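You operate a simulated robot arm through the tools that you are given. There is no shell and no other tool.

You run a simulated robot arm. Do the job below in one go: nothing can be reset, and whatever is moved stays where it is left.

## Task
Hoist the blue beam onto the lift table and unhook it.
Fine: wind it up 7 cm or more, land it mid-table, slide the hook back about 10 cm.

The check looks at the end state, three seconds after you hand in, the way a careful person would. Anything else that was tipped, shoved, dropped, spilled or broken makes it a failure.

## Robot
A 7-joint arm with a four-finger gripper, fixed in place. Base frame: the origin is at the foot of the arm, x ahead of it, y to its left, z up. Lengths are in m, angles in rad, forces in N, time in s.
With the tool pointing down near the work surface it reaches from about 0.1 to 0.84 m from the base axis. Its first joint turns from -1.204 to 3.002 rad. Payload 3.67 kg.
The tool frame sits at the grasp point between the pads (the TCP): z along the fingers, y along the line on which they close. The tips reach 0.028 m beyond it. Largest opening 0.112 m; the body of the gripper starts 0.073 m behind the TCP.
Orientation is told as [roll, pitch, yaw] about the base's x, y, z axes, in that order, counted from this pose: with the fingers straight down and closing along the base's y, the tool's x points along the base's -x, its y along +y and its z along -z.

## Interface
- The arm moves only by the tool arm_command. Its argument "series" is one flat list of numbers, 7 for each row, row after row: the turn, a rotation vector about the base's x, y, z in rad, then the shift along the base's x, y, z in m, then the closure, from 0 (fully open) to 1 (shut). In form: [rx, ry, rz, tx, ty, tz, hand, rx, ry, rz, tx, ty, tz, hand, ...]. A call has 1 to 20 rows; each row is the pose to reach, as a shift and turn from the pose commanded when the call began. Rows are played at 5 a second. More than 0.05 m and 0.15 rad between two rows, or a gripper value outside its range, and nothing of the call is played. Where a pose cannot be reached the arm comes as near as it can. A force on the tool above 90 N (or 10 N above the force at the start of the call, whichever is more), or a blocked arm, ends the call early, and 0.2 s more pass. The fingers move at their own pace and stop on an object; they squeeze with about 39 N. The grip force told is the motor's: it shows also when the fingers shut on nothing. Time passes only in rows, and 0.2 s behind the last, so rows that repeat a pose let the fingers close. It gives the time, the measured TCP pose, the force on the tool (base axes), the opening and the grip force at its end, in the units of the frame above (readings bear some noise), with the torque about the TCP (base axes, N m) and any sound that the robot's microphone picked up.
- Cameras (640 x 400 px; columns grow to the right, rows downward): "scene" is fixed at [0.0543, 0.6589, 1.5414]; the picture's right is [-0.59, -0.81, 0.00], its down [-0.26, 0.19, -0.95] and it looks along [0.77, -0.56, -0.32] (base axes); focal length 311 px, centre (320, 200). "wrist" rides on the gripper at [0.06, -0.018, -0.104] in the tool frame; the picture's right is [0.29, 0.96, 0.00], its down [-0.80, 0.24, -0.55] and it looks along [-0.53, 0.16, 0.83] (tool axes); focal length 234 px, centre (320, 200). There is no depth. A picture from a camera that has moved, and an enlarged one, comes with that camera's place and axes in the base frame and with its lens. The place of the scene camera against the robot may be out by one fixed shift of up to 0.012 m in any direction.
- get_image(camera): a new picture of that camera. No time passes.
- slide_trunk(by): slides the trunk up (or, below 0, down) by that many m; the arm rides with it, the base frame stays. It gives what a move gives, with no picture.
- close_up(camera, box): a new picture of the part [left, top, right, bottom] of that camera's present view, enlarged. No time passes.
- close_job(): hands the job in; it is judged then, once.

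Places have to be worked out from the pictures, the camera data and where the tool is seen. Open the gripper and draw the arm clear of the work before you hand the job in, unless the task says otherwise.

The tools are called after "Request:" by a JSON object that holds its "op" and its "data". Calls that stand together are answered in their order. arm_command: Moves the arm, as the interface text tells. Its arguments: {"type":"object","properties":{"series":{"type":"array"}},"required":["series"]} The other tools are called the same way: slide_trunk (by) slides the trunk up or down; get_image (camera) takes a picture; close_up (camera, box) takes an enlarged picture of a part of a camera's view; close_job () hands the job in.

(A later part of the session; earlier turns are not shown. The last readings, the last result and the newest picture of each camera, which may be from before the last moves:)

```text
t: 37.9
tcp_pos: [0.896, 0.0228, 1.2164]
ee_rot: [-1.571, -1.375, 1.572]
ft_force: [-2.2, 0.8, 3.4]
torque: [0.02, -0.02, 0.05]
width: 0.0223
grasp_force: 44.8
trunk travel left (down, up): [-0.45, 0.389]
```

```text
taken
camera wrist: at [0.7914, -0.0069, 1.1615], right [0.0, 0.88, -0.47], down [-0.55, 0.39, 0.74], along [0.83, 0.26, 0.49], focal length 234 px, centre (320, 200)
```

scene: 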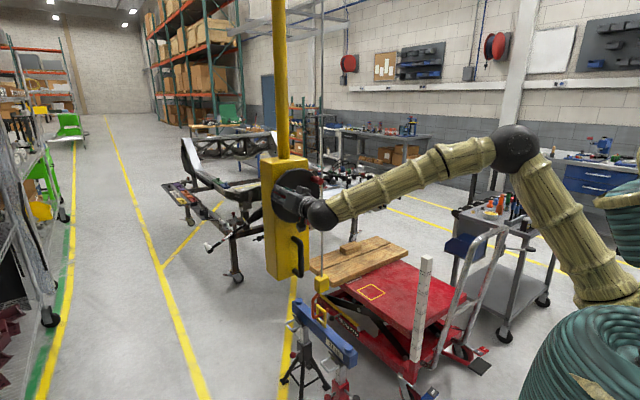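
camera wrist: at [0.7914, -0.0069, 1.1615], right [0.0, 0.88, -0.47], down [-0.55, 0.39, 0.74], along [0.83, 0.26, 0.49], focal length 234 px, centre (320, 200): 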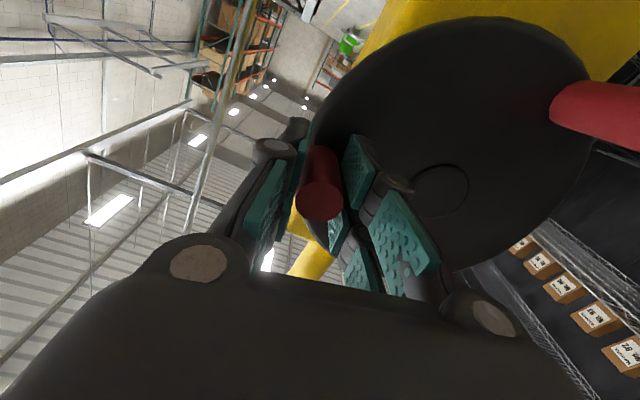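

Clean grip with almost no force. I turn the wheel on by about 0.52 rad (knob moving down the −y side), which should raise the beam by about 2 cm, then check how it hangs.

Request:
{"op": "arm_command", "data": {"series": [0.075, 0, 0, 0, -0.001, -0.0063, 1, 0.15, 0, 0, 0, -0.0016, -0.0126, 1, 0.225, 0, 0, 0, -0.0016, -0.0189, 1, 0.3, 0, 0, 0, -0.0012, -0.0252, 1, 0.375, 0, 0, 0, -0.0004, -0.0315, 1, 0.45, 0, 0, 0, 0.001, -0.0377, 1, 0.525, 0, 0, 0, 0.0028, -0.0438, 1, 0.525, 0, 0, 0, 0.0028, -0.0438, 1]}}

Request:
{"op": "close_up", "data": {"camera": "scene", "box": [270, 270, 370, 370]}}

Request:
{"op": "get_image", "data": {"camera": "scene"}}

```text
t: 39.7
tcp_pos: [0.8963, 0.0263, 1.1714]
ee_rot: [1.569, -1.242, -1.569]
ft_force: [10.1, 8.7, 14.0]
torque: [0.54, -0.9, 0.35]
width: 0.0213
grasp_force: 44.9
trunk travel left (down, up): [-0.45, 0.389]
```

```text
4.00 times, centred on (320, 320) of scene
camera zoom: at [0.0543, 0.6589, 1.5414], right [-0.59, -0.81, 0.0], down [-0.26, 0.19, -0.95], along [0.77, -0.56, -0.32], focal length 1245 px, centre (320, -280)
```

zoom: 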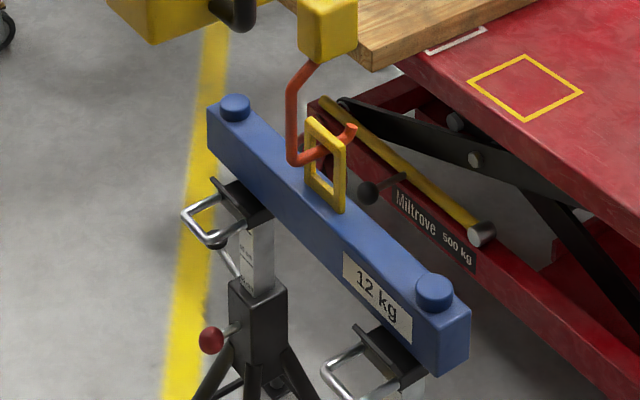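

```text
taken
```

scene: 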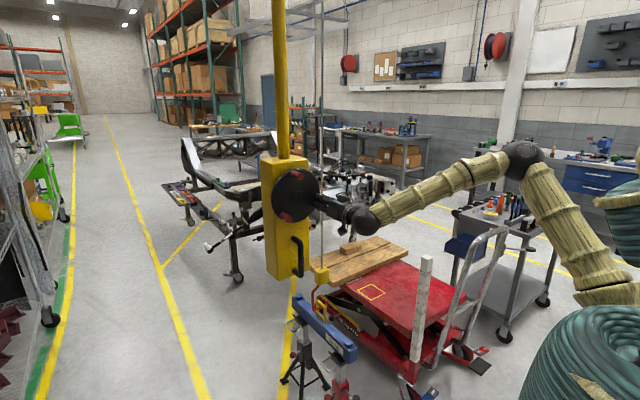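

The beam hangs level and is clear of its seats by about 2 cm, at low knob force. I finish this stroke with another 0.52 rad.

Request:
{"op": "arm_command", "data": {"series": [0.075, 0, 0, 0, 0.0023, -0.0059, 1, 0.15, 0, 0, 0, 0.0049, -0.0116, 1, 0.225, 0, 0, 0, 0.008, -0.0171, 1, 0.3, 0, 0, 0, 0.0116, -0.0224, 1, 0.375, 0, 0, 0, 0.0155, -0.0274, 1, 0.45, 0, 0, 0, 0.0197, -0.0321, 1, 0.52, 0, 0, 0, 0.024, -0.0362, 1, 0.52, 0, 0, 0, 0.024, -0.0362, 1]}}

Request:
{"op": "close_up", "data": {"camera": "scene", "box": [270, 270, 370, 370]}}

Request:
{"op": "get_image", "data": {"camera": "wrist"}}

```text
t: 41.5
tcp_pos: [0.8963, 0.0492, 1.1366]
ee_rot: [1.571, -0.719, -1.57]
ft_force: [20.1, 15.7, 17.2]
torque: [0.09, -0.93, 0.9]
width: 0.0217
grasp_force: 45.1
trunk travel left (down, up): [-0.45, 0.389]
```

```text
4.00 times, centred on (320, 320) of scene
camera zoom: at [0.0543, 0.6589, 1.5414], right [-0.59, -0.81, 0.0], down [-0.26, 0.19, -0.95], along [0.77, -0.56, -0.32], focal length 1245 px, centre (320, -280)
```

zoom: 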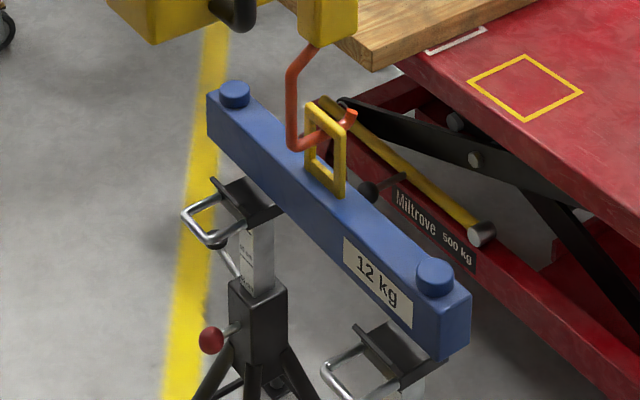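

```text
taken
camera wrist: at [0.7913, 0.0818, 1.0839], right [0.0, 0.85, 0.53], down [-0.55, -0.44, 0.71], along [0.83, -0.29, 0.47], focal length 234 px, centre (320, 200)
```

wrist: 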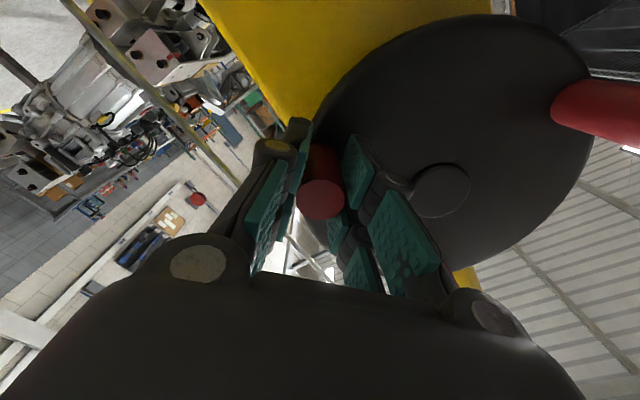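

The beam has risen about 4.7 cm and hangs level. I release this knob (the winch holds) and move across to the next knob, now on the +y side near (0.189, 1.179).

Request:
{"op": "arm_command", "data": {"series": [0, 0, 0, 0, 0, 0, 0.7, 0, 0, 0, 0, 0, 0, 0.4, 0, 0, 0, 0, 0, 0, 0.4, 0, 0, 0, -0.035, 0, 0, 0.4, 0, 0, 0, -0.068, 0, 0, 0.4, -0.1085, 0, 0, -0.068, 0.014, 0.0042, 0.4, -0.217, 0, 0, -0.068, 0.028, 0.0085, 0.4, -0.3255, 0, 0, -0.068, 0.042, 0.0127, 0.4, -0.434, 0, 0, -0.068, 0.056, 0.0169, 0.4, -0.5425, 0, 0, -0.068, 0.07, 0.0212, 0.4, -0.651, 0, 0, -0.068, 0.084, 0.0254, 0.4, -0.7595, 0, 0, -0.068, 0.098, 0.0296, 0.4, -0.868, 0, 0, -0.068, 0.112, 0.0338, 0.4, -0.9765, 0, 0, -0.068, 0.126, 0.0381, 0.4, -1.085, 0, 0, -0.068, 0.14, 0.0423, 0.4, -1.085, 0, 0, -0.068, 0.14, 0.0423, 0.4]}}

Request:
{"op": "get_image", "data": {"camera": "wrist"}}

Request:
{"op": "close_up", "data": {"camera": "scene", "box": [270, 270, 370, 370]}}

```text
t: 44.9
tcp_pos: [0.8278, 0.1892, 1.1765]
ee_rot: [-1.565, -1.336, 1.566]
ft_force: [0.1, -0.2, -0.5]
torque: [-0.01, -0.03, 0.02]
width: 0.0672
grasp_force: 0.0
trunk travel left (down, up): [-0.45, 0.389]
```

```text
taken
camera wrist: at [0.7238, 0.157, 1.1236], right [0.0, 0.86, -0.5], down [-0.55, 0.42, 0.72], along [0.83, 0.28, 0.48], focal length 234 px, centre (320, 200)
```

wrist: 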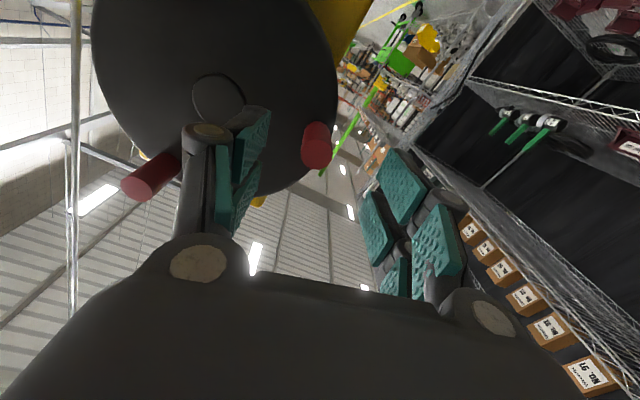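

```text
4.00 times, centred on (320, 320) of scene
camera zoom: at [0.0543, 0.6589, 1.5414], right [-0.59, -0.81, 0.0], down [-0.26, 0.19, -0.95], along [0.77, -0.56, -0.32], focal length 1245 px, centre (320, -280)
```

zoom: 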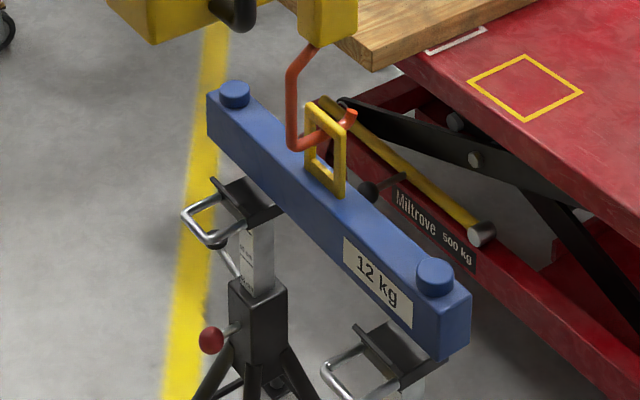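

The beam is steady and the knob is centred within about 3 mm. I go in and close on it.

Request:
{"op": "arm_command", "data": {"series": [0, 0, 0, 0.035, -0.002, 0, 0.4, 0, 0, 0, 0.068, -0.002, 0, 0.4, 0, 0, 0, 0.068, -0.002, 0, 0.7, 0, 0, 0, 0.068, -0.002, 0, 1, 0, 0, 0, 0.068, -0.002, 0, 1, 0, 0, 0, 0.068, -0.002, 0, 1]}}

Request:
{"op": "get_image", "data": {"camera": "wrist"}}

```text
t: 46.3
tcp_pos: [0.8949, 0.188, 1.1766]
ee_rot: [-1.568, -1.335, 1.569]
ft_force: [-0.2, 5.6, 0.9]
torque: [-0.16, -0.1, 0.22]
width: 0.0238
grasp_force: 44.5
trunk travel left (down, up): [-0.45, 0.389]
```

```text
taken
camera wrist: at [0.7906, 0.1557, 1.1229], right [0.0, 0.86, -0.5], down [-0.55, 0.42, 0.72], along [0.83, 0.28, 0.48], focal length 234 px, centre (320, 200)
```

wrist: 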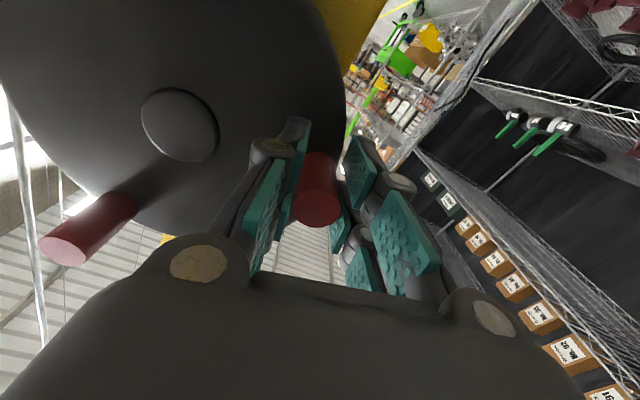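

Good grip. I make the next stroke of 1.1 rad, knob going up the +y side, which should bring the beam to about 9 cm.

Request:
{"op": "arm_command", "data": {"series": [0.075, 0, 0, 0, 0.0013, 0.0062, 1, 0.15, 0, 0, 0, 0.0022, 0.0124, 1, 0.225, 0, 0, 0, 0.0026, 0.0187, 1, 0.3, 0, 0, 0, 0.0025, 0.025, 1, 0.375, 0, 0, 0, 0.002, 0.0313, 1, 0.45, 0, 0, 0, 0.0009, 0.0375, 1, 0.525, 0, 0, 0, -0.0005, 0.0436, 1, 0.6, 0, 0, 0, -0.0025, 0.0496, 1, 0.675, 0, 0, 0, -0.0049, 0.0554, 1, 0.75, 0, 0, 0, -0.0077, 0.0611, 1, 0.825, 0, 0, 0, -0.0109, 0.0665, 1, 0.9, 0, 0, 0, -0.0145, 0.0716, 1, 0.975, 0, 0, 0, -0.0185, 0.0765, 1, 1.05, 0, 0, 0, -0.0229, 0.081, 1, 1.1, 0, 0, 0, -0.0259, 0.0839, 1, 1.1, 0, 0, 0, -0.0259, 0.0839, 1]}}

Request:
{"op": "close_up", "data": {"camera": "scene", "box": [270, 270, 370, 370]}}

Request:
{"op": "get_image", "data": {"camera": "scene"}}

Request:
{"op": "get_image", "data": {"camera": "wrist"}}

```text
t: 49.7
tcp_pos: [0.8956, 0.163, 1.2633]
ee_rot: [1.571, -0.705, -1.571]
ft_force: [6.4, 21.0, 12.7]
torque: [0.16, 0.05, 0.85]
width: 0.0237
grasp_force: 44.9
trunk travel left (down, up): [-0.45, 0.389]
```

```text
4.00 times, centred on (320, 320) of scene
camera zoom: at [0.0543, 0.6589, 1.5414], right [-0.59, -0.81, 0.0], down [-0.26, 0.19, -0.95], along [0.77, -0.56, -0.32], focal length 1245 px, centre (320, -280)
```

zoom: 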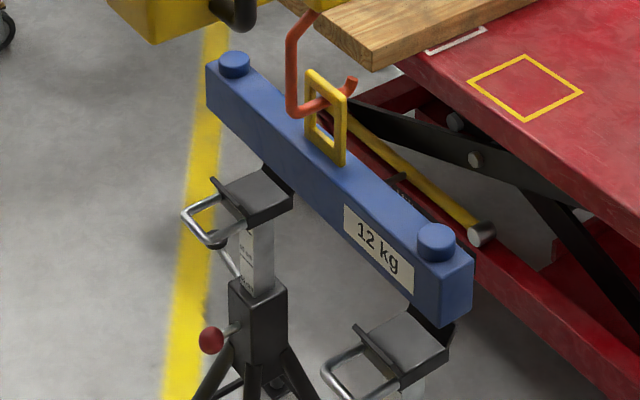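

```text
taken
```

scene: 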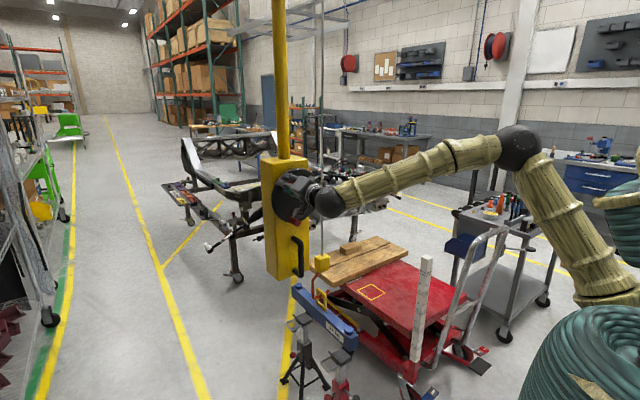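

```text
taken
camera wrist: at [0.7908, 0.1957, 1.2108], right [0.0, 0.84, 0.54], down [-0.55, -0.45, 0.7], along [0.83, -0.3, 0.47], focal length 234 px, centre (320, 200)
```

wrist: 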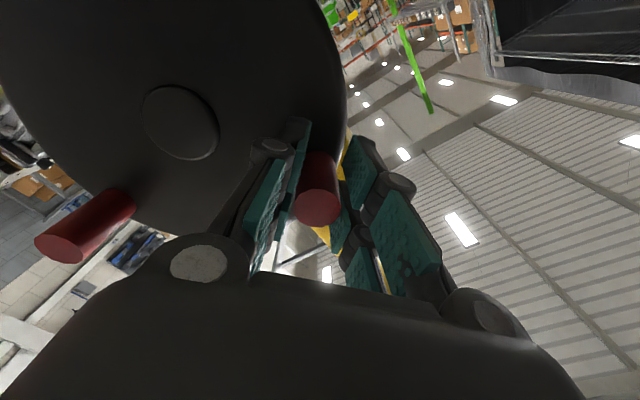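

The beam is now about 9 cm up and level. I open (the winch holds), back off, roll the tool to level again and move in front of the wheel centre before going down to the handle.

Request:
{"op": "arm_command", "data": {"series": [0, 0, 0, 0, 0, 0, 0.7, 0, 0, 0, 0, 0, 0, 0.4, 0, 0, 0, 0, 0, 0, 0.2, 0, 0, 0, -0.035, 0, 0, 0.2, 0, 0, 0, -0.075, 0, 0, 0.2, -0.108, 0, 0, -0.085, -0.007, -0.008, 0, -0.216, 0, 0, -0.085, -0.014, -0.016, 0, -0.324, 0, 0, -0.085, -0.021, -0.024, 0, -0.432, 0, 0, -0.085, -0.028, -0.032, 0, -0.54, 0, 0, -0.085, -0.035, -0.04, 0, -0.648, 0, 0, -0.085, -0.042, -0.048, 0, -0.756, 0, 0, -0.085, -0.049, -0.056, 0, -0.865, 0, 0, -0.085, -0.057, -0.063, 0]}}

Request:
{"op": "slide_trunk", "data": {"by": -0.245}}

Request:
{"op": "get_image", "data": {"camera": "wrist"}}

Request:
{"op": "get_image", "data": {"camera": "scene"}}

```text
t: 52.5
tcp_pos: [0.8108, 0.1043, 1.199]
ee_rot: [-1.395, -1.569, 1.396]
ft_force: [0.1, 0.3, 0.0]
torque: [0.0, 0.02, -0.02]
width: 0.1118
grasp_force: 0.0
trunk travel left (down, up): [-0.45, 0.389]
```

```text
t: 55.0
tcp_pos: [0.8107, 0.1035, 0.9542]
ee_rot: [0.458, -1.57, -0.459]
ft_force: [-0.4, 0.3, 0.7]
torque: [-0.01, -0.02, 0.0]
width: 0.1118
grasp_force: 0.1
trunk travel left (down, up): [-0.206, 0.634]
```

```text
taken
camera wrist: at [0.7064, 0.0856, 0.8946], right [0.0, 0.96, -0.29], down [-0.55, 0.24, 0.8], along [0.83, 0.16, 0.53], focal length 234 px, centre (320, 200)
```

wrist: 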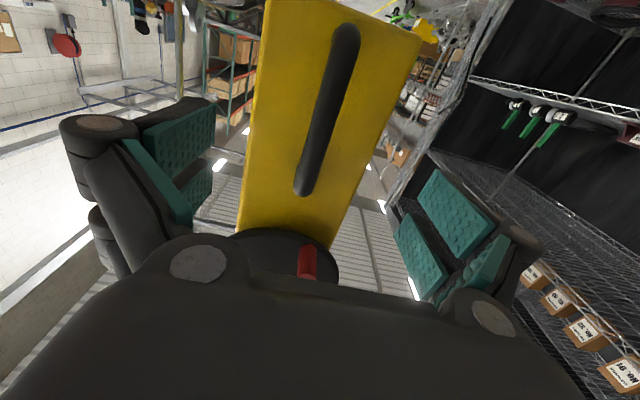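

```text
taken
```

scene: 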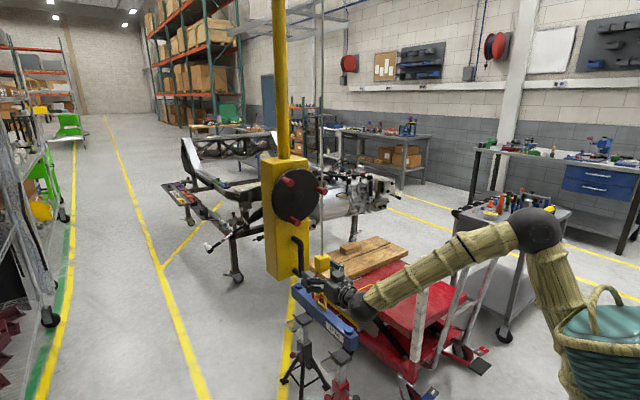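

The handle is centred ahead of the open gripper again. I go forward 0.108 m and close on it.

Request:
{"op": "arm_command", "data": {"series": [0, 0, 0, 0.04, 0.001, 0, 0, 0, 0, 0, 0.08, 0.001, 0, 0, 0, 0, 0, 0.108, 0.001, 0, 0, 0, 0, 0, 0.108, 0.001, 0, 0.4, 0, 0, 0, 0.108, 0.001, 0, 0.8, 0, 0, 0, 0.108, 0.001, 0, 1, 0, 0, 0, 0.108, 0.001, 0, 1, 0, 0, 0, 0.108, 0.001, 0, 1]}}

Request:
{"op": "close_up", "data": {"camera": "scene", "box": [260, 230, 420, 370]}}

```text
t: 56.8
tcp_pos: [0.9182, 0.1064, 0.9545]
ee_rot: [-0.7, -1.571, 0.702]
ft_force: [4.0, 11.1, 2.6]
torque: [0.23, 0.08, 0.19]
width: 0.0205
grasp_force: 45.0
trunk travel left (down, up): [-0.206, 0.634]
```

```text
2.86 times, centred on (340, 300) of scene
camera zoom: at [0.0543, 0.6589, 1.5414], right [-0.59, -0.81, 0.0], down [-0.26, 0.19, -0.95], along [0.77, -0.56, -0.32], focal length 890 px, centre (263, -86)
```

zoom: 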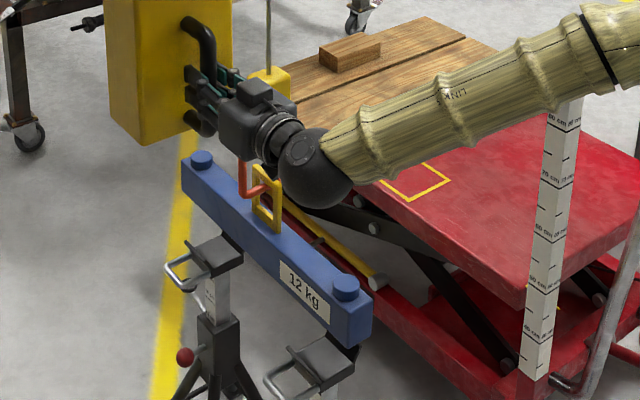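

I hold the handle, but with the tool level the wrist and camera would pass only about 0–3 cm above the measuring post (top z≈0.88 at (0.745, −0.417)) during the slide. So I open, tilt the tool 0.45 rad nose-down about the grip point to lift the wrist, and close again.

Request:
{"op": "arm_command", "data": {"series": [0, 0, 0, 0, 0, 0, 0.6, 0, 0, 0, 0, 0, 0, 0.3, 0, 0, 0, 0, 0, 0, 0.2, 0, 0.11, 0, 0, 0, 0.002, 0.2, 0, 0.22, 0, 0, 0, 0.004, 0.2, 0, 0.33, 0, 0, 0, 0.006, 0.2, 0, 0.45, 0, 0, 0, 0.008, 0.2, 0, 0.45, 0, 0, 0, 0.008, 0.6, 0, 0.45, 0, 0, 0, 0.008, 0.9, 0, 0.45, 0, 0, 0, 0.008, 1, 0, 0.45, 0, 0, 0, 0.008, 1, 0, 0.45, 0, 0, 0, 0.008, 1]}}

Request:
{"op": "get_image", "data": {"camera": "wrist"}}

Request:
{"op": "get_image", "data": {"camera": "scene"}}

```text
t: 59.4
tcp_pos: [0.9177, 0.106, 0.9619]
ee_rot: [0.0, -1.12, -0.001]
ft_force: [2.1, 7.7, 2.2]
torque: [0.12, 0.13, 0.06]
width: 0.0212
grasp_force: 44.9
trunk travel left (down, up): [-0.206, 0.634]
```

```text
taken
camera wrist: at [0.7982, 0.087, 0.954], right [-0.13, 0.96, -0.26], down [-0.15, 0.24, 0.96], along [0.98, 0.16, 0.12], focal length 234 px, centre (320, 200)
```

wrist: 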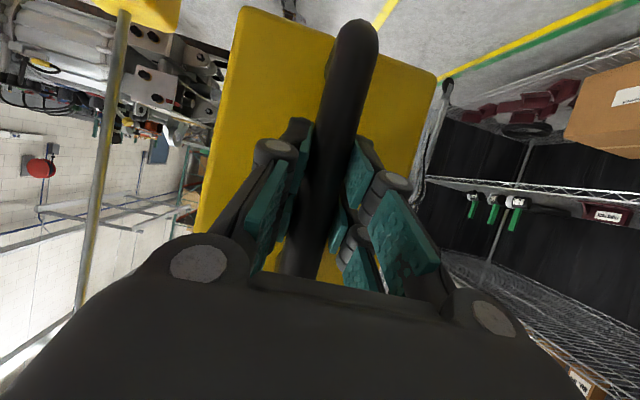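

```text
taken
```

scene: 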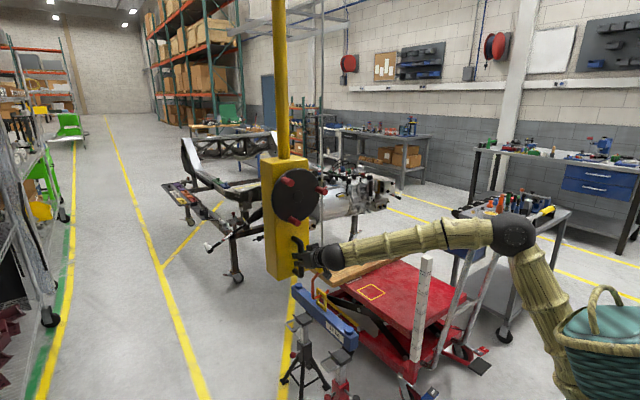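

Grip restored with the wrist well above the post height. I slide the crane −y by 14 cm with a smooth ramp and watch the beam.

Request:
{"op": "arm_command", "data": {"series": [0, 0, 0, 0, -0.002, 0, 1, 0, 0, 0, 0, -0.006, 0, 1, 0, 0, 0, 0, -0.012, 0, 1, 0, 0, 0, 0, -0.02, 0, 1, 0, 0, 0, 0, -0.03, 0, 1, 0, 0, 0, 0, -0.04, 0, 1, 0, 0, 0, 0, -0.05, 0, 1, 0, 0, 0, 0, -0.06, 0, 1, 0, 0, 0, 0, -0.07, 0, 1, 0, 0, 0, 0, -0.08, 0, 1, 0, 0, 0, 0, -0.09, 0, 1, 0, 0, 0, 0, -0.1, 0, 1, 0, 0, 0, 0, -0.11, 0, 1, 0, 0, 0, 0, -0.12, 0, 1, 0, 0, 0, 0, -0.128, 0, 1, 0, 0, 0, 0, -0.134, 0, 1, 0, 0, 0, 0, -0.138, 0, 1, 0, 0, 0, 0, -0.14, 0, 1, 0, 0, 0, 0, -0.14, 0, 1]}}

Request:
{"op": "get_image", "data": {"camera": "scene"}}

Request:
{"op": "close_up", "data": {"camera": "scene", "box": [280, 220, 460, 370]}}

```text
t: 63.4
tcp_pos: [0.9182, -0.0348, 0.9625]
ee_rot: [0.0, -1.119, 0.003]
ft_force: [11.6, 15.6, 10.0]
torque: [0.36, -0.37, 0.05]
width: 0.0213
grasp_force: 44.8
trunk travel left (down, up): [-0.206, 0.634]
```

```text
taken
```

scene: 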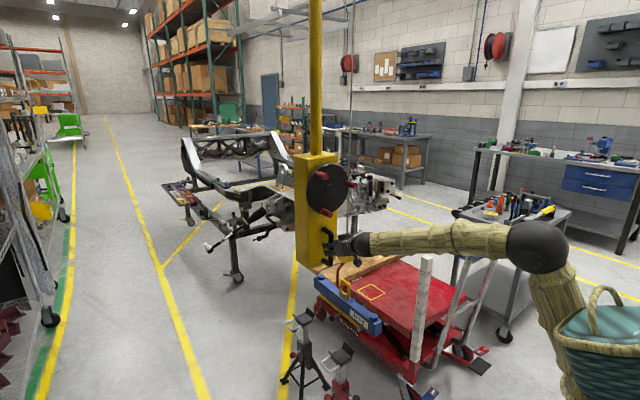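

```text
2.67 times, centred on (370, 295) of scene
camera zoom: at [0.0543, 0.6589, 1.5414], right [-0.59, -0.81, 0.0], down [-0.26, 0.19, -0.95], along [0.77, -0.56, -0.32], focal length 830 px, centre (187, -53)
```

zoom: 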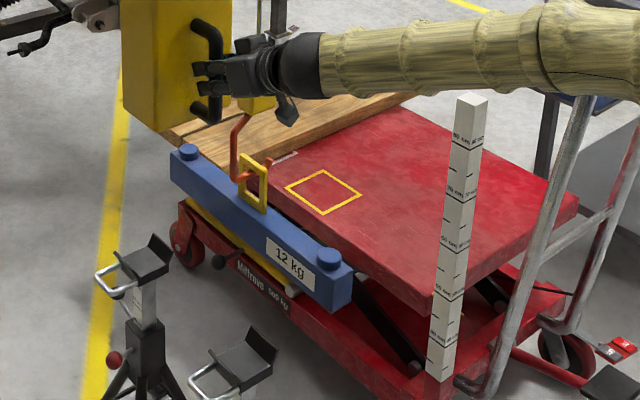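

The beam clears both stands and hangs level. I slide another 14 cm.

Request:
{"op": "arm_command", "data": {"series": [0, 0, 0, 0, -0.002, 0, 1, 0, 0, 0, 0, -0.006, 0, 1, 0, 0, 0, 0, -0.012, 0, 1, 0, 0, 0, 0, -0.02, 0, 1, 0, 0, 0, 0, -0.03, 0, 1, 0, 0, 0, 0, -0.04, 0, 1, 0, 0, 0, 0, -0.05, 0, 1, 0, 0, 0, 0, -0.06, 0, 1, 0, 0, 0, 0, -0.07, 0, 1, 0, 0, 0, 0, -0.08, 0, 1, 0, 0, 0, 0, -0.09, 0, 1, 0, 0, 0, 0, -0.1, 0, 1, 0, 0, 0, 0, -0.11, 0, 1, 0, 0, 0, 0, -0.12, 0, 1, 0, 0, 0, 0, -0.128, 0, 1, 0, 0, 0, 0, -0.134, 0, 1, 0, 0, 0, 0, -0.138, 0, 1, 0, 0, 0, 0, -0.14, 0, 1, 0, 0, 0, 0, -0.14, 0, 1]}}

Request:
{"op": "get_image", "data": {"camera": "scene"}}

Request:
{"op": "close_up", "data": {"camera": "scene", "box": [290, 220, 470, 370]}}

```text
t: 67.4
tcp_pos: [0.9182, -0.1742, 0.963]
ee_rot: [-0.001, -1.122, 0.0]
ft_force: [3.3, 10.5, 0.2]
torque: [0.16, -0.31, -0.01]
width: 0.021
grasp_force: 45.2
trunk travel left (down, up): [-0.206, 0.634]
```

```text
taken
```

scene: 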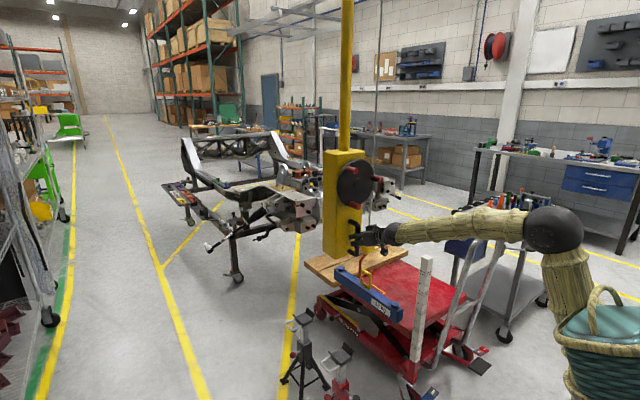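

```text
2.67 times, centred on (380, 295) of scene
camera zoom: at [0.0543, 0.6589, 1.5414], right [-0.59, -0.81, 0.0], down [-0.26, 0.19, -0.95], along [0.77, -0.56, -0.32], focal length 830 px, centre (160, -53)
```

zoom: 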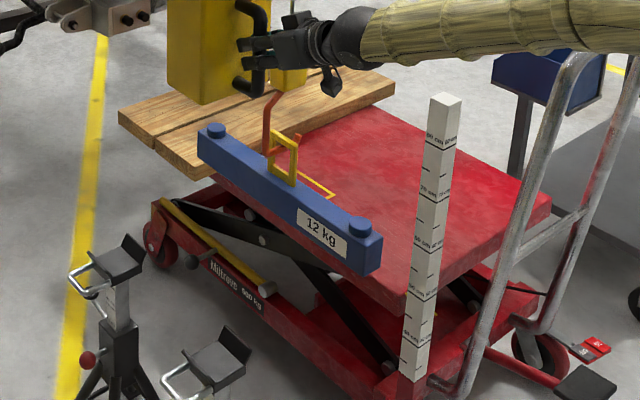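

The beam is parallel to x (yaw under 0.02 rad) at y≈−0.343, its −x end about x≈0.795, leaving around 3 cm to the post at x≈0.745. I slide the next 12 cm somewhat slower past the post.

Request:
{"op": "arm_command", "data": {"series": [0, 0, 0, 0, -0.002, 0, 1, 0, 0, 0, 0, -0.005, 0, 1, 0, 0, 0, 0, -0.01, 0, 1, 0, 0, 0, 0, -0.017, 0, 1, 0, 0, 0, 0, -0.025, 0, 1, 0, 0, 0, 0, -0.033, 0, 1, 0, 0, 0, 0, -0.041, 0, 1, 0, 0, 0, 0, -0.049, 0, 1, 0, 0, 0, 0, -0.057, 0, 1, 0, 0, 0, 0, -0.065, 0, 1, 0, 0, 0, 0, -0.073, 0, 1, 0, 0, 0, 0, -0.081, 0, 1, 0, 0, 0, 0, -0.089, 0, 1, 0, 0, 0, 0, -0.097, 0, 1, 0, 0, 0, 0, -0.105, 0, 1, 0, 0, 0, 0, -0.112, 0, 1, 0, 0, 0, 0, -0.117, 0, 1, 0, 0, 0, 0, -0.12, 0, 1, 0, 0, 0, 0, -0.12, 0, 1]}}

Request:
{"op": "get_image", "data": {"camera": "scene"}}

Request:
{"op": "close_up", "data": {"camera": "scene", "box": [310, 210, 490, 360]}}

```text
t: 71.4
tcp_pos: [0.9175, -0.2938, 0.9617]
ee_rot: [-0.001, -1.121, 0.001]
ft_force: [-13.1, 15.7, -1.9]
torque: [0.26, 0.28, 0.07]
width: 0.0209
grasp_force: 44.8
trunk travel left (down, up): [-0.206, 0.634]
```

```text
taken
```

scene: 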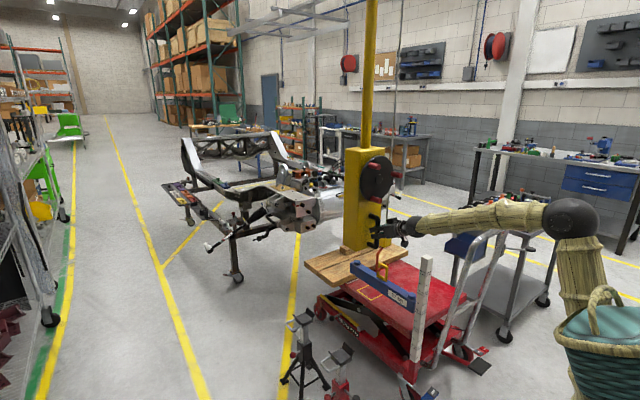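

```text
2.67 times, centred on (400, 285) of scene
camera zoom: at [0.0543, 0.6589, 1.5414], right [-0.59, -0.81, 0.0], down [-0.26, 0.19, -0.95], along [0.77, -0.56, -0.32], focal length 830 px, centre (107, -27)
```

zoom: 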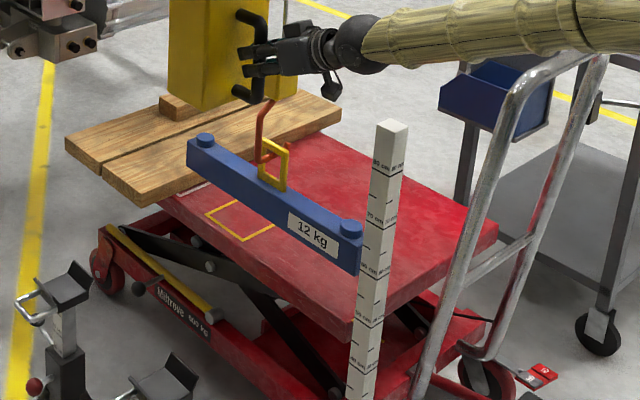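

The beam has passed the post without touching, still parallel to x, at y≈−0.458. I continue 12 cm further.

Request:
{"op": "arm_command", "data": {"series": [0, 0, 0, -0.0005, -0.002, 0, 1, 0, 0, 0, -0.0005, -0.005, 0, 1, 0, 0, 0, -0.0005, -0.01, 0, 1, 0, 0, 0, -0.0005, -0.017, 0, 1, 0, 0, 0, -0.0005, -0.025, 0, 1, 0, 0, 0, -0.0005, -0.033, 0, 1, 0, 0, 0, -0.0005, -0.041, 0, 1, 0, 0, 0, -0.0005, -0.049, 0, 1, 0, 0, 0, -0.0005, -0.057, 0, 1, 0, 0, 0, -0.0005, -0.065, 0, 1, 0, 0, 0, -0.0005, -0.073, 0, 1, 0, 0, 0, -0.0005, -0.081, 0, 1, 0, 0, 0, -0.0005, -0.089, 0, 1, 0, 0, 0, -0.0005, -0.097, 0, 1, 0, 0, 0, -0.0005, -0.105, 0, 1, 0, 0, 0, -0.0005, -0.112, 0, 1, 0, 0, 0, -0.0005, -0.117, 0, 1, 0, 0, 0, -0.0005, -0.12, 0, 1, 0, 0, 0, -0.0005, -0.12, 0, 1]}}

Request:
{"op": "get_image", "data": {"camera": "scene"}}

Request:
{"op": "close_up", "data": {"camera": "scene", "box": [310, 210, 490, 360]}}

```text
t: 75.4
tcp_pos: [0.9185, -0.4112, 0.9628]
ee_rot: [-0.002, -1.121, 0.003]
ft_force: [9.1, 15.0, 5.5]
torque: [0.31, -0.21, -0.02]
width: 0.0208
grasp_force: 44.8
trunk travel left (down, up): [-0.206, 0.634]
```

```text
taken
```

scene: 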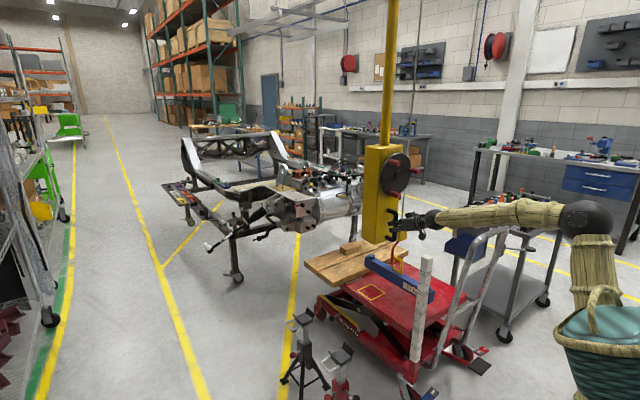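

```text
2.67 times, centred on (400, 285) of scene
camera zoom: at [0.0543, 0.6589, 1.5414], right [-0.59, -0.81, 0.0], down [-0.26, 0.19, -0.95], along [0.77, -0.56, -0.32], focal length 830 px, centre (107, -27)
```

zoom: 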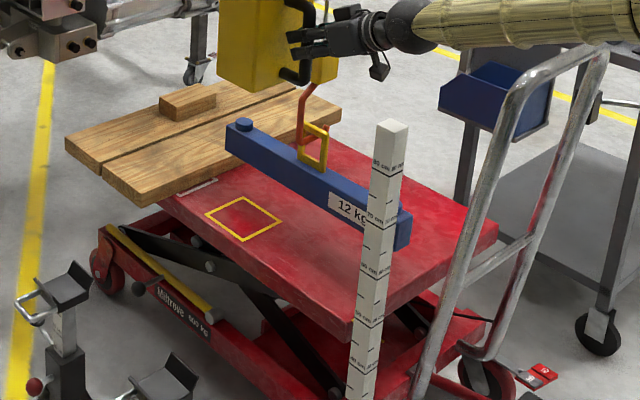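

The beam is at about y≈−0.58 over the table. I zoom in to measure the table's edges precisely, so I can place the beam mid-table.

Request:
{"op": "close_up", "data": {"camera": "scene", "box": [400, 260, 500, 350]}}

Request:
{"op": "close_up", "data": {"camera": "scene", "box": [330, 230, 450, 320]}}

Request:
{"op": "get_image", "data": {"camera": "wrist"}}

```text
4.44 times, centred on (450, 305) of scene
camera zoom: at [0.0543, 0.6589, 1.5414], right [-0.59, -0.81, 0.0], down [-0.26, 0.19, -0.95], along [0.77, -0.56, -0.32], focal length 1384 px, centre (-258, -267)
```

zoom: 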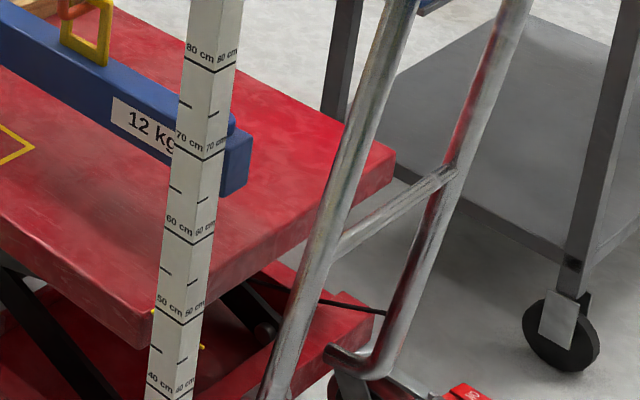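

```text
4.44 times, centred on (390, 275) of scene
camera zoom: at [0.0543, 0.6589, 1.5414], right [-0.59, -0.81, 0.0], down [-0.26, 0.19, -0.95], along [0.77, -0.56, -0.32], focal length 1384 px, centre (9, -133)
```

zoom: 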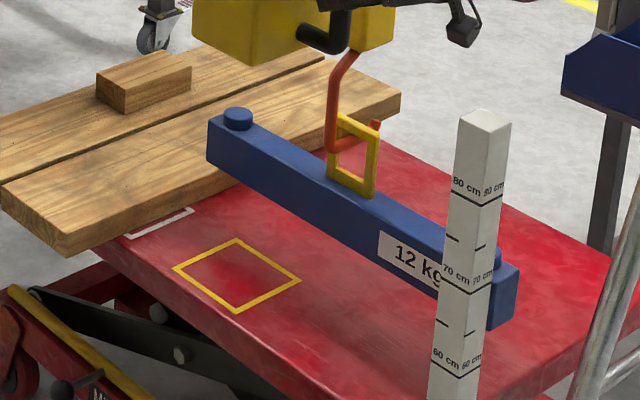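

```text
taken
camera wrist: at [0.7984, -0.4302, 0.9541], right [-0.13, 0.96, -0.26], down [-0.15, 0.24, 0.96], along [0.98, 0.16, 0.11], focal length 234 px, centre (320, 200)
```

wrist: 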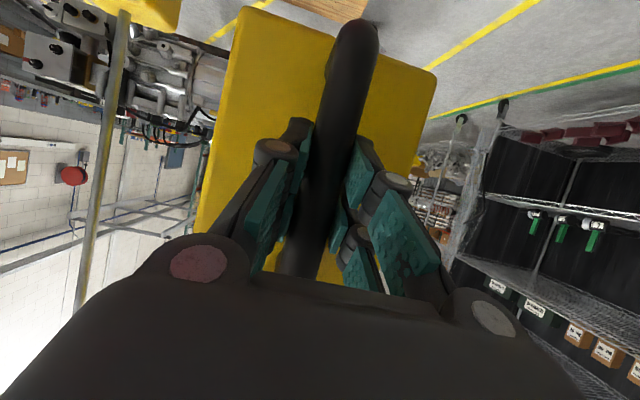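

The table runs from y≈−0.43 to −0.925 at the beam's x, so its middle is y≈−0.678; the beam is at about −0.583. I slide the last 9.5 cm.

Request:
{"op": "arm_command", "data": {"series": [0, 0, 0, 0, -0.002, 0, 1, 0, 0, 0, 0, -0.005, 0, 1, 0, 0, 0, 0, -0.01, 0, 1, 0, 0, 0, 0, -0.016, 0, 1, 0, 0, 0, 0, -0.023, 0, 1, 0, 0, 0, 0, -0.03, 0, 1, 0, 0, 0, 0, -0.037, 0, 1, 0, 0, 0, 0, -0.044, 0, 1, 0, 0, 0, 0, -0.051, 0, 1, 0, 0, 0, 0, -0.058, 0, 1, 0, 0, 0, 0, -0.065, 0, 1, 0, 0, 0, 0, -0.072, 0, 1, 0, 0, 0, 0, -0.079, 0, 1, 0, 0, 0, 0, -0.085, 0, 1, 0, 0, 0, 0, -0.09, 0, 1, 0, 0, 0, 0, -0.094, 0, 1, 0, 0, 0, 0, -0.096, 0, 1, 0, 0, 0, 0, -0.096, 0, 1]}}

Request:
{"op": "get_image", "data": {"camera": "scene"}}

Request:
{"op": "close_up", "data": {"camera": "scene", "box": [330, 220, 450, 310]}}

```text
t: 79.2
tcp_pos: [0.9182, -0.5076, 0.9611]
ee_rot: [-0.001, -1.12, 0.001]
ft_force: [-0.1, 16.8, -1.2]
torque: [0.3, -0.38, 0.07]
width: 0.021
grasp_force: 44.4
trunk travel left (down, up): [-0.206, 0.634]
```

```text
taken
```

scene: 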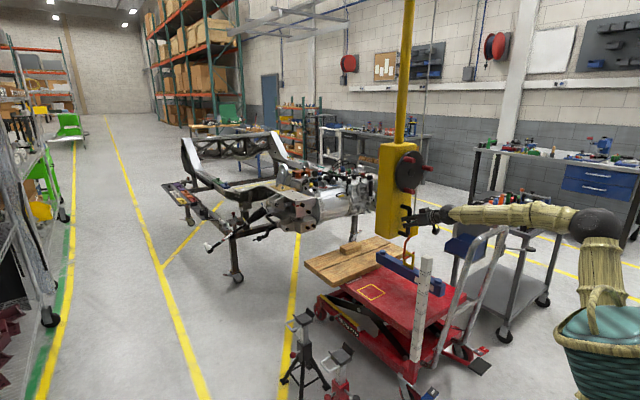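

```text
4.44 times, centred on (390, 265) of scene
camera zoom: at [0.0543, 0.6589, 1.5414], right [-0.59, -0.81, 0.0], down [-0.26, 0.19, -0.95], along [0.77, -0.56, -0.32], focal length 1384 px, centre (9, -89)
```

zoom: 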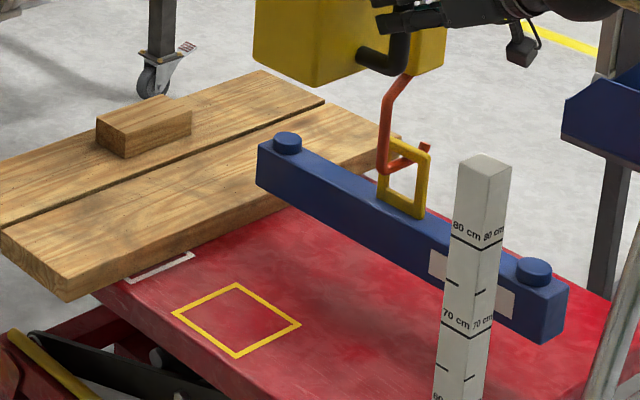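

The beam hangs at y≈−0.676, x centre≈1.016, yaw≈0: mid-table, with its ends between the table's edge (0.78) and the board (1.28). I let go of the handle, back off, and raise the trunk to wheel height.

Request:
{"op": "arm_command", "data": {"series": [0, 0, 0, 0, 0, 0, 0.7, 0, 0, 0, 0, 0, 0, 0.3, 0, 0, 0, 0, 0, 0, 0, 0, 0, 0, 0, 0, 0, 0, 0, 0, 0, -0.03, 0, 0, 0, 0, 0, 0, -0.07, 0, 0, 0, 0, 0, 0, -0.11, 0, 0, 0]}}

Request:
{"op": "slide_trunk", "data": {"by": 0.245}}

Request:
{"op": "get_image", "data": {"camera": "wrist"}}

Request:
{"op": "close_up", "data": {"camera": "scene", "box": [330, 220, 450, 310]}}

```text
t: 80.8
tcp_pos: [0.8085, -0.5058, 0.9306]
ee_rot: [-0.266, -0.953, 0.319]
ft_force: [1.2, 1.6, 2.4]
torque: [0.07, 0.18, -0.19]
width: 0.1119
grasp_force: 0.1
out of reach, approached as far as the arm can: row 7
trunk travel left (down, up): [-0.206, 0.634]
```

```text
t: 83.4
tcp_pos: [0.8159, -0.503, 1.1812]
ee_rot: [0.03, -1.022, -0.008]
ft_force: [0.3, -0.1, 0.4]
torque: [0.03, 0.0, 0.01]
width: 0.112
grasp_force: 0.1
trunk travel left (down, up): [-0.45, 0.389]
```

```text
taken
camera wrist: at [0.6953, -0.5234, 1.1845], right [-0.17, 0.96, -0.23], down [-0.06, 0.22, 0.97], along [0.98, 0.18, 0.02], focal length 234 px, centre (320, 200)
```

wrist: 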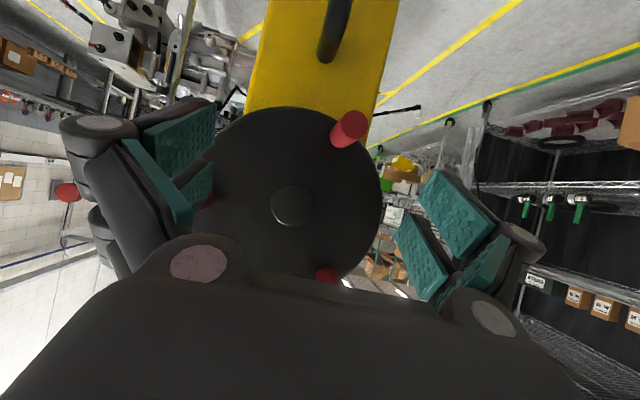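

```text
4.44 times, centred on (390, 265) of scene
camera zoom: at [0.0543, 0.6589, 1.5414], right [-0.59, -0.81, 0.0], down [-0.26, 0.19, -0.95], along [0.77, -0.56, -0.32], focal length 1384 px, centre (9, -89)
```

zoom: 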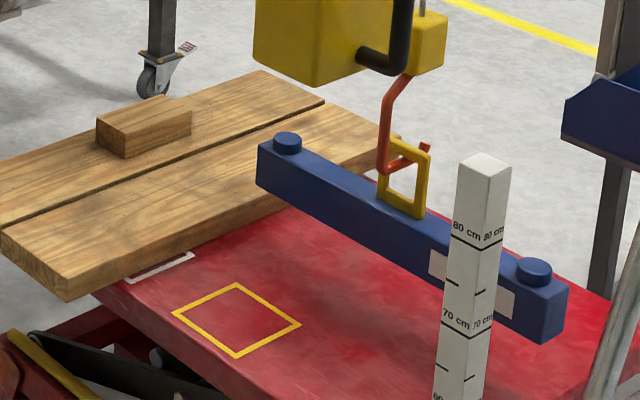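

The pose close in at this y was at the edge of the arm's range, so the tool is slightly off its commanded pose. I come forward 3 cm (still clear of the knobs) and read back the pose.

Request:
{"op": "arm_command", "data": {"series": [0, 0, 0, 0.015, 0, 0, 0, 0, 0, 0, 0.03, 0, 0, 0, 0, 0, 0, 0.03, 0, 0, 0]}}

Request:
{"op": "get_image", "data": {"camera": "wrist"}}

Request:
{"op": "get_image", "data": {"camera": "scene"}}

```text
t: 84.2
tcp_pos: [0.8439, -0.5016, 1.1817]
ee_rot: [0.029, -1.024, -0.007]
ft_force: [-0.2, 0.2, -0.3]
torque: [-0.01, -0.01, 0.01]
width: 0.1121
grasp_force: 0.0
trunk travel left (down, up): [-0.45, 0.389]
```

```text
taken
camera wrist: at [0.7245, -0.5217, 1.1849], right [-0.17, 0.96, -0.23], down [-0.06, 0.22, 0.97], along [0.98, 0.18, 0.02], focal length 234 px, centre (320, 200)
```

wrist: 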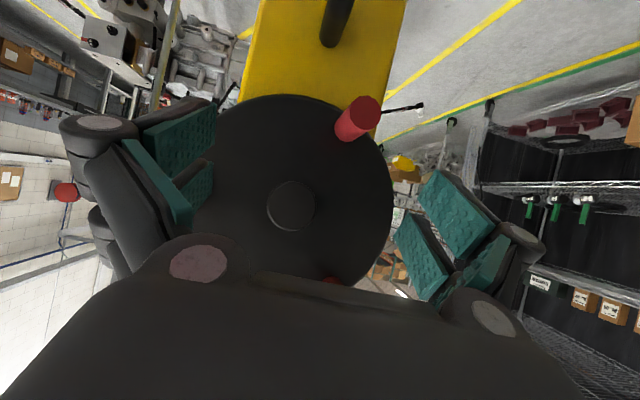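

```text
taken
```

scene: 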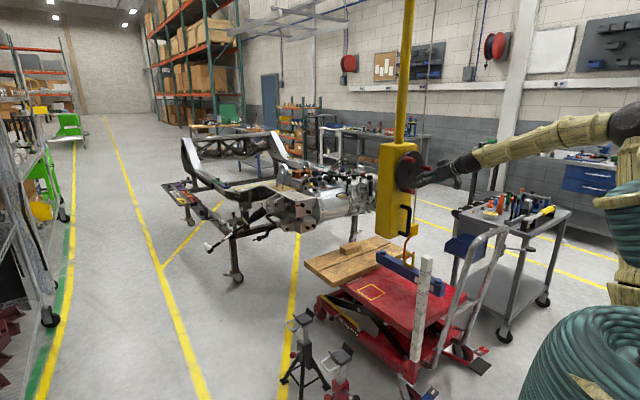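

The tool follows again, and I place the wheel centre at (−0.508, 1.1998) with the upper +y knob at about 50° (−0.454, 1.264). I level the tool and move in front of that knob.

Request:
{"op": "arm_command", "data": {"series": [0, -0.091, -0.003, 0, 0.008, 0.0137, 0.2, 0, -0.182, -0.007, 0, 0.016, 0.0274, 0.4, 0, -0.274, -0.01, 0, 0.024, 0.0411, 0.4, 0, -0.365, -0.013, 0, 0.032, 0.0548, 0.4, 0, -0.456, -0.017, 0, 0.04, 0.0685, 0.4, 0, -0.547, -0.02, 0, 0.0476, 0.082, 0.4, 0, -0.547, -0.02, 0, 0.0476, 0.082, 0.4]}}

Request:
{"op": "get_image", "data": {"camera": "wrist"}}

```text
t: 85.8
tcp_pos: [0.8446, -0.4532, 1.2642]
ee_rot: [1.598, -1.562, -1.596]
ft_force: [0.6, 0.4, -0.6]
torque: [-0.03, 0.01, -0.04]
width: 0.0671
grasp_force: 0.0
out of reach, approached as far as the arm can: row 2, 3
trunk travel left (down, up): [-0.45, 0.389]
```

```text
taken
camera wrist: at [0.7408, -0.4719, 1.2047], right [0.0, 0.96, -0.28], down [-0.55, 0.23, 0.8], along [0.83, 0.16, 0.53], focal length 234 px, centre (320, 200)
```

wrist: 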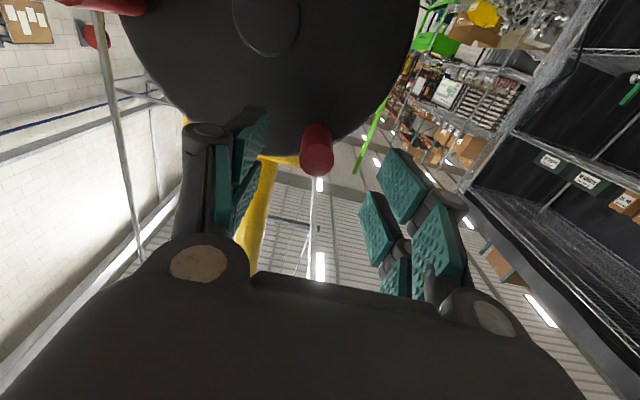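

The knob is dead ahead (within 1 mm). Because this region is near the arm's limits, I first roll to the start angle in the air in front of the knob.

Request:
{"op": "arm_command", "data": {"series": [0.109, 0, 0, 0, 0, 0, 0.4, 0.218, 0, 0, 0, 0, 0, 0.4, 0.326, 0, 0, 0, 0, 0, 0.4, 0.435, 0, 0, 0, 0, 0, 0.4, 0.544, 0, 0, 0, 0, 0, 0.4, 0.653, 0, 0, 0, 0, 0, 0.4, 0.761, 0, 0, 0, 0, 0, 0.4, 0.87, 0, 0, 0, 0, 0, 0.4, 0.87, 0, 0, 0, 0, 0, 0.4]}}

Request:
{"op": "get_image", "data": {"camera": "wrist"}}

```text
t: 87.8
tcp_pos: [0.8453, -0.4552, 1.2644]
ee_rot: [1.573, -0.688, -1.569]
ft_force: [-0.6, -0.7, -0.1]
torque: [0.01, -0.03, 0.01]
width: 0.0674
grasp_force: 0.2
trunk travel left (down, up): [-0.45, 0.389]
```

```text
taken
camera wrist: at [0.7407, -0.4217, 1.2119], right [0.0, 0.83, 0.56], down [-0.55, -0.46, 0.69], along [0.83, -0.31, 0.46], focal length 234 px, centre (320, 200)
```

wrist: 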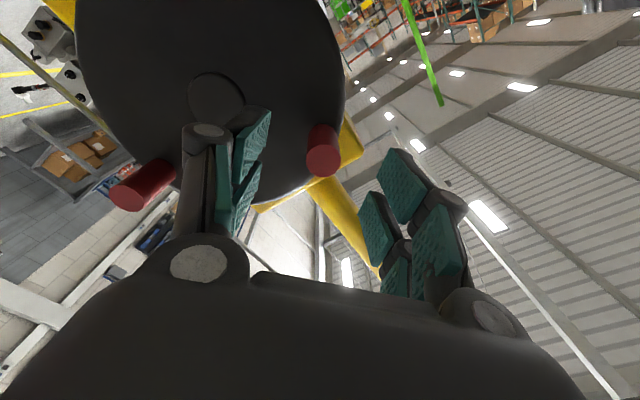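

Roll +0.87 is reachable. I dry-run the lowering stroke in the air (fingers 1.3 cm short of the knobs) to make sure the whole arc is reachable before gripping.

Request:
{"op": "arm_command", "data": {"series": [-0.101, 0, 0, 0, 0.0062, -0.0058, 0.4, -0.202, 0, 0, 0, 0.0118, -0.0122, 0.4, -0.303, 0, 0, 0, 0.0167, -0.0191, 0.4, -0.404, 0, 0, 0, 0.0209, -0.0265, 0.4, -0.505, 0, 0, 0, 0.0243, -0.0342, 0.4, -0.606, 0, 0, 0, 0.0269, -0.0423, 0.4, -0.707, 0, 0, 0, 0.0287, -0.0506, 0.4, -0.808, 0, 0, 0, 0.0297, -0.059, 0.4, -0.909, 0, 0, 0, 0.0298, -0.0675, 0.4, -1.01, 0, 0, 0, 0.029, -0.0759, 0.4, -1.111, 0, 0, 0, 0.0274, -0.0843, 0.4, -1.212, 0, 0, 0, 0.025, -0.0924, 0.4, -1.313, 0, 0, 0, 0.0217, -0.1002, 0.4, -1.414, 0, 0, 0, 0.0177, -0.1077, 0.4, -1.515, 0, 0, 0, 0.013, -0.1147, 0.4, -1.616, 0, 0, 0, 0.0075, -0.1212, 0.4]}}

Request:
{"op": "get_image", "data": {"camera": "wrist"}}

Request:
{"op": "get_image", "data": {"camera": "scene"}}

```text
t: 91.4
tcp_pos: [0.8336, -0.4935, 1.1253]
ee_rot: [-1.554, -0.887, 1.512]
ft_force: [0.3, -0.7, 1.0]
torque: [0.01, 0.01, 0.05]
width: 0.0673
grasp_force: 0.0
trunk travel left (down, up): [-0.45, 0.389]
stopped in row 16: the arm was blocked; the commanded pose is now the measured one
```

```text
taken
camera wrist: at [0.7264, -0.5414, 1.0917], right [0.02, 0.56, -0.83], down [-0.52, 0.72, 0.47], along [0.86, 0.42, 0.3], focal length 234 px, centre (320, 200)
```

wrist: 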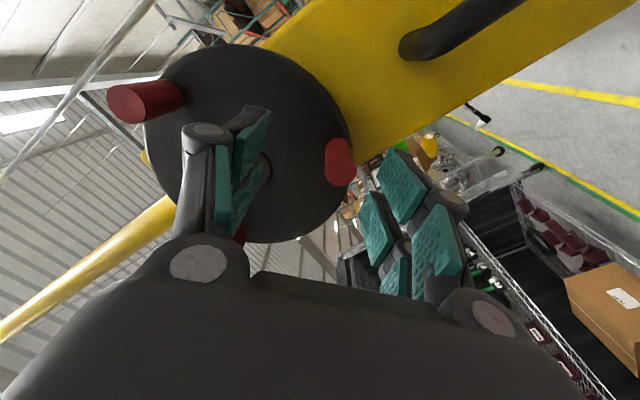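

```text
taken
```

scene: 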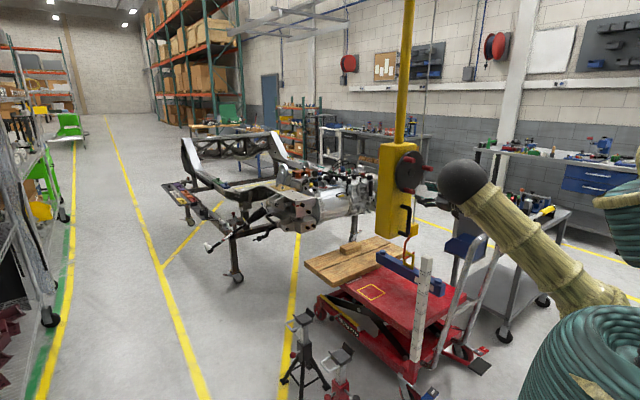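

The dry run was worth it: near the end of the arc the arm ran into a limit and swung into a different posture; nothing was touched by the fingers. I look closely at where the arm is now before moving on.

Request:
{"op": "close_up", "data": {"camera": "scene", "box": [380, 100, 640, 320]}}

Request:
{"op": "close_up", "data": {"camera": "scene", "box": [330, 220, 450, 310]}}

```text
1.82 times, centred on (510, 210) of scene
camera zoom: at [0.0543, 0.6589, 1.5414], right [-0.59, -0.81, 0.0], down [-0.26, 0.19, -0.95], along [0.77, -0.56, -0.32], focal length 566 px, centre (-26, 182)
```

zoom: 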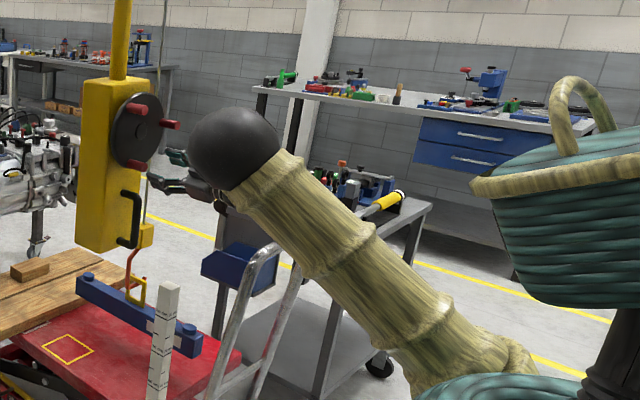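

```text
4.44 times, centred on (390, 265) of scene
camera zoom: at [0.0543, 0.6589, 1.5414], right [-0.59, -0.81, 0.0], down [-0.26, 0.19, -0.95], along [0.77, -0.56, -0.32], focal length 1384 px, centre (9, -89)
```

zoom: 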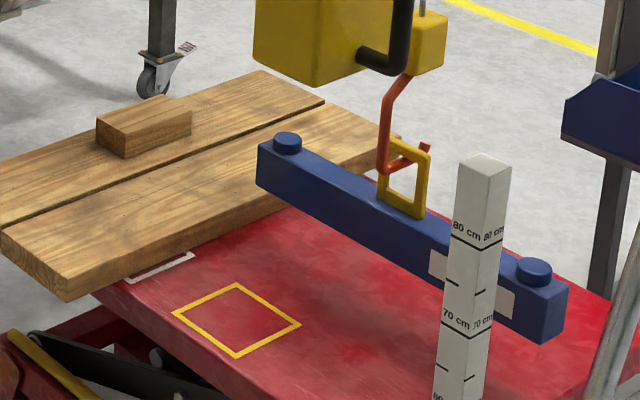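

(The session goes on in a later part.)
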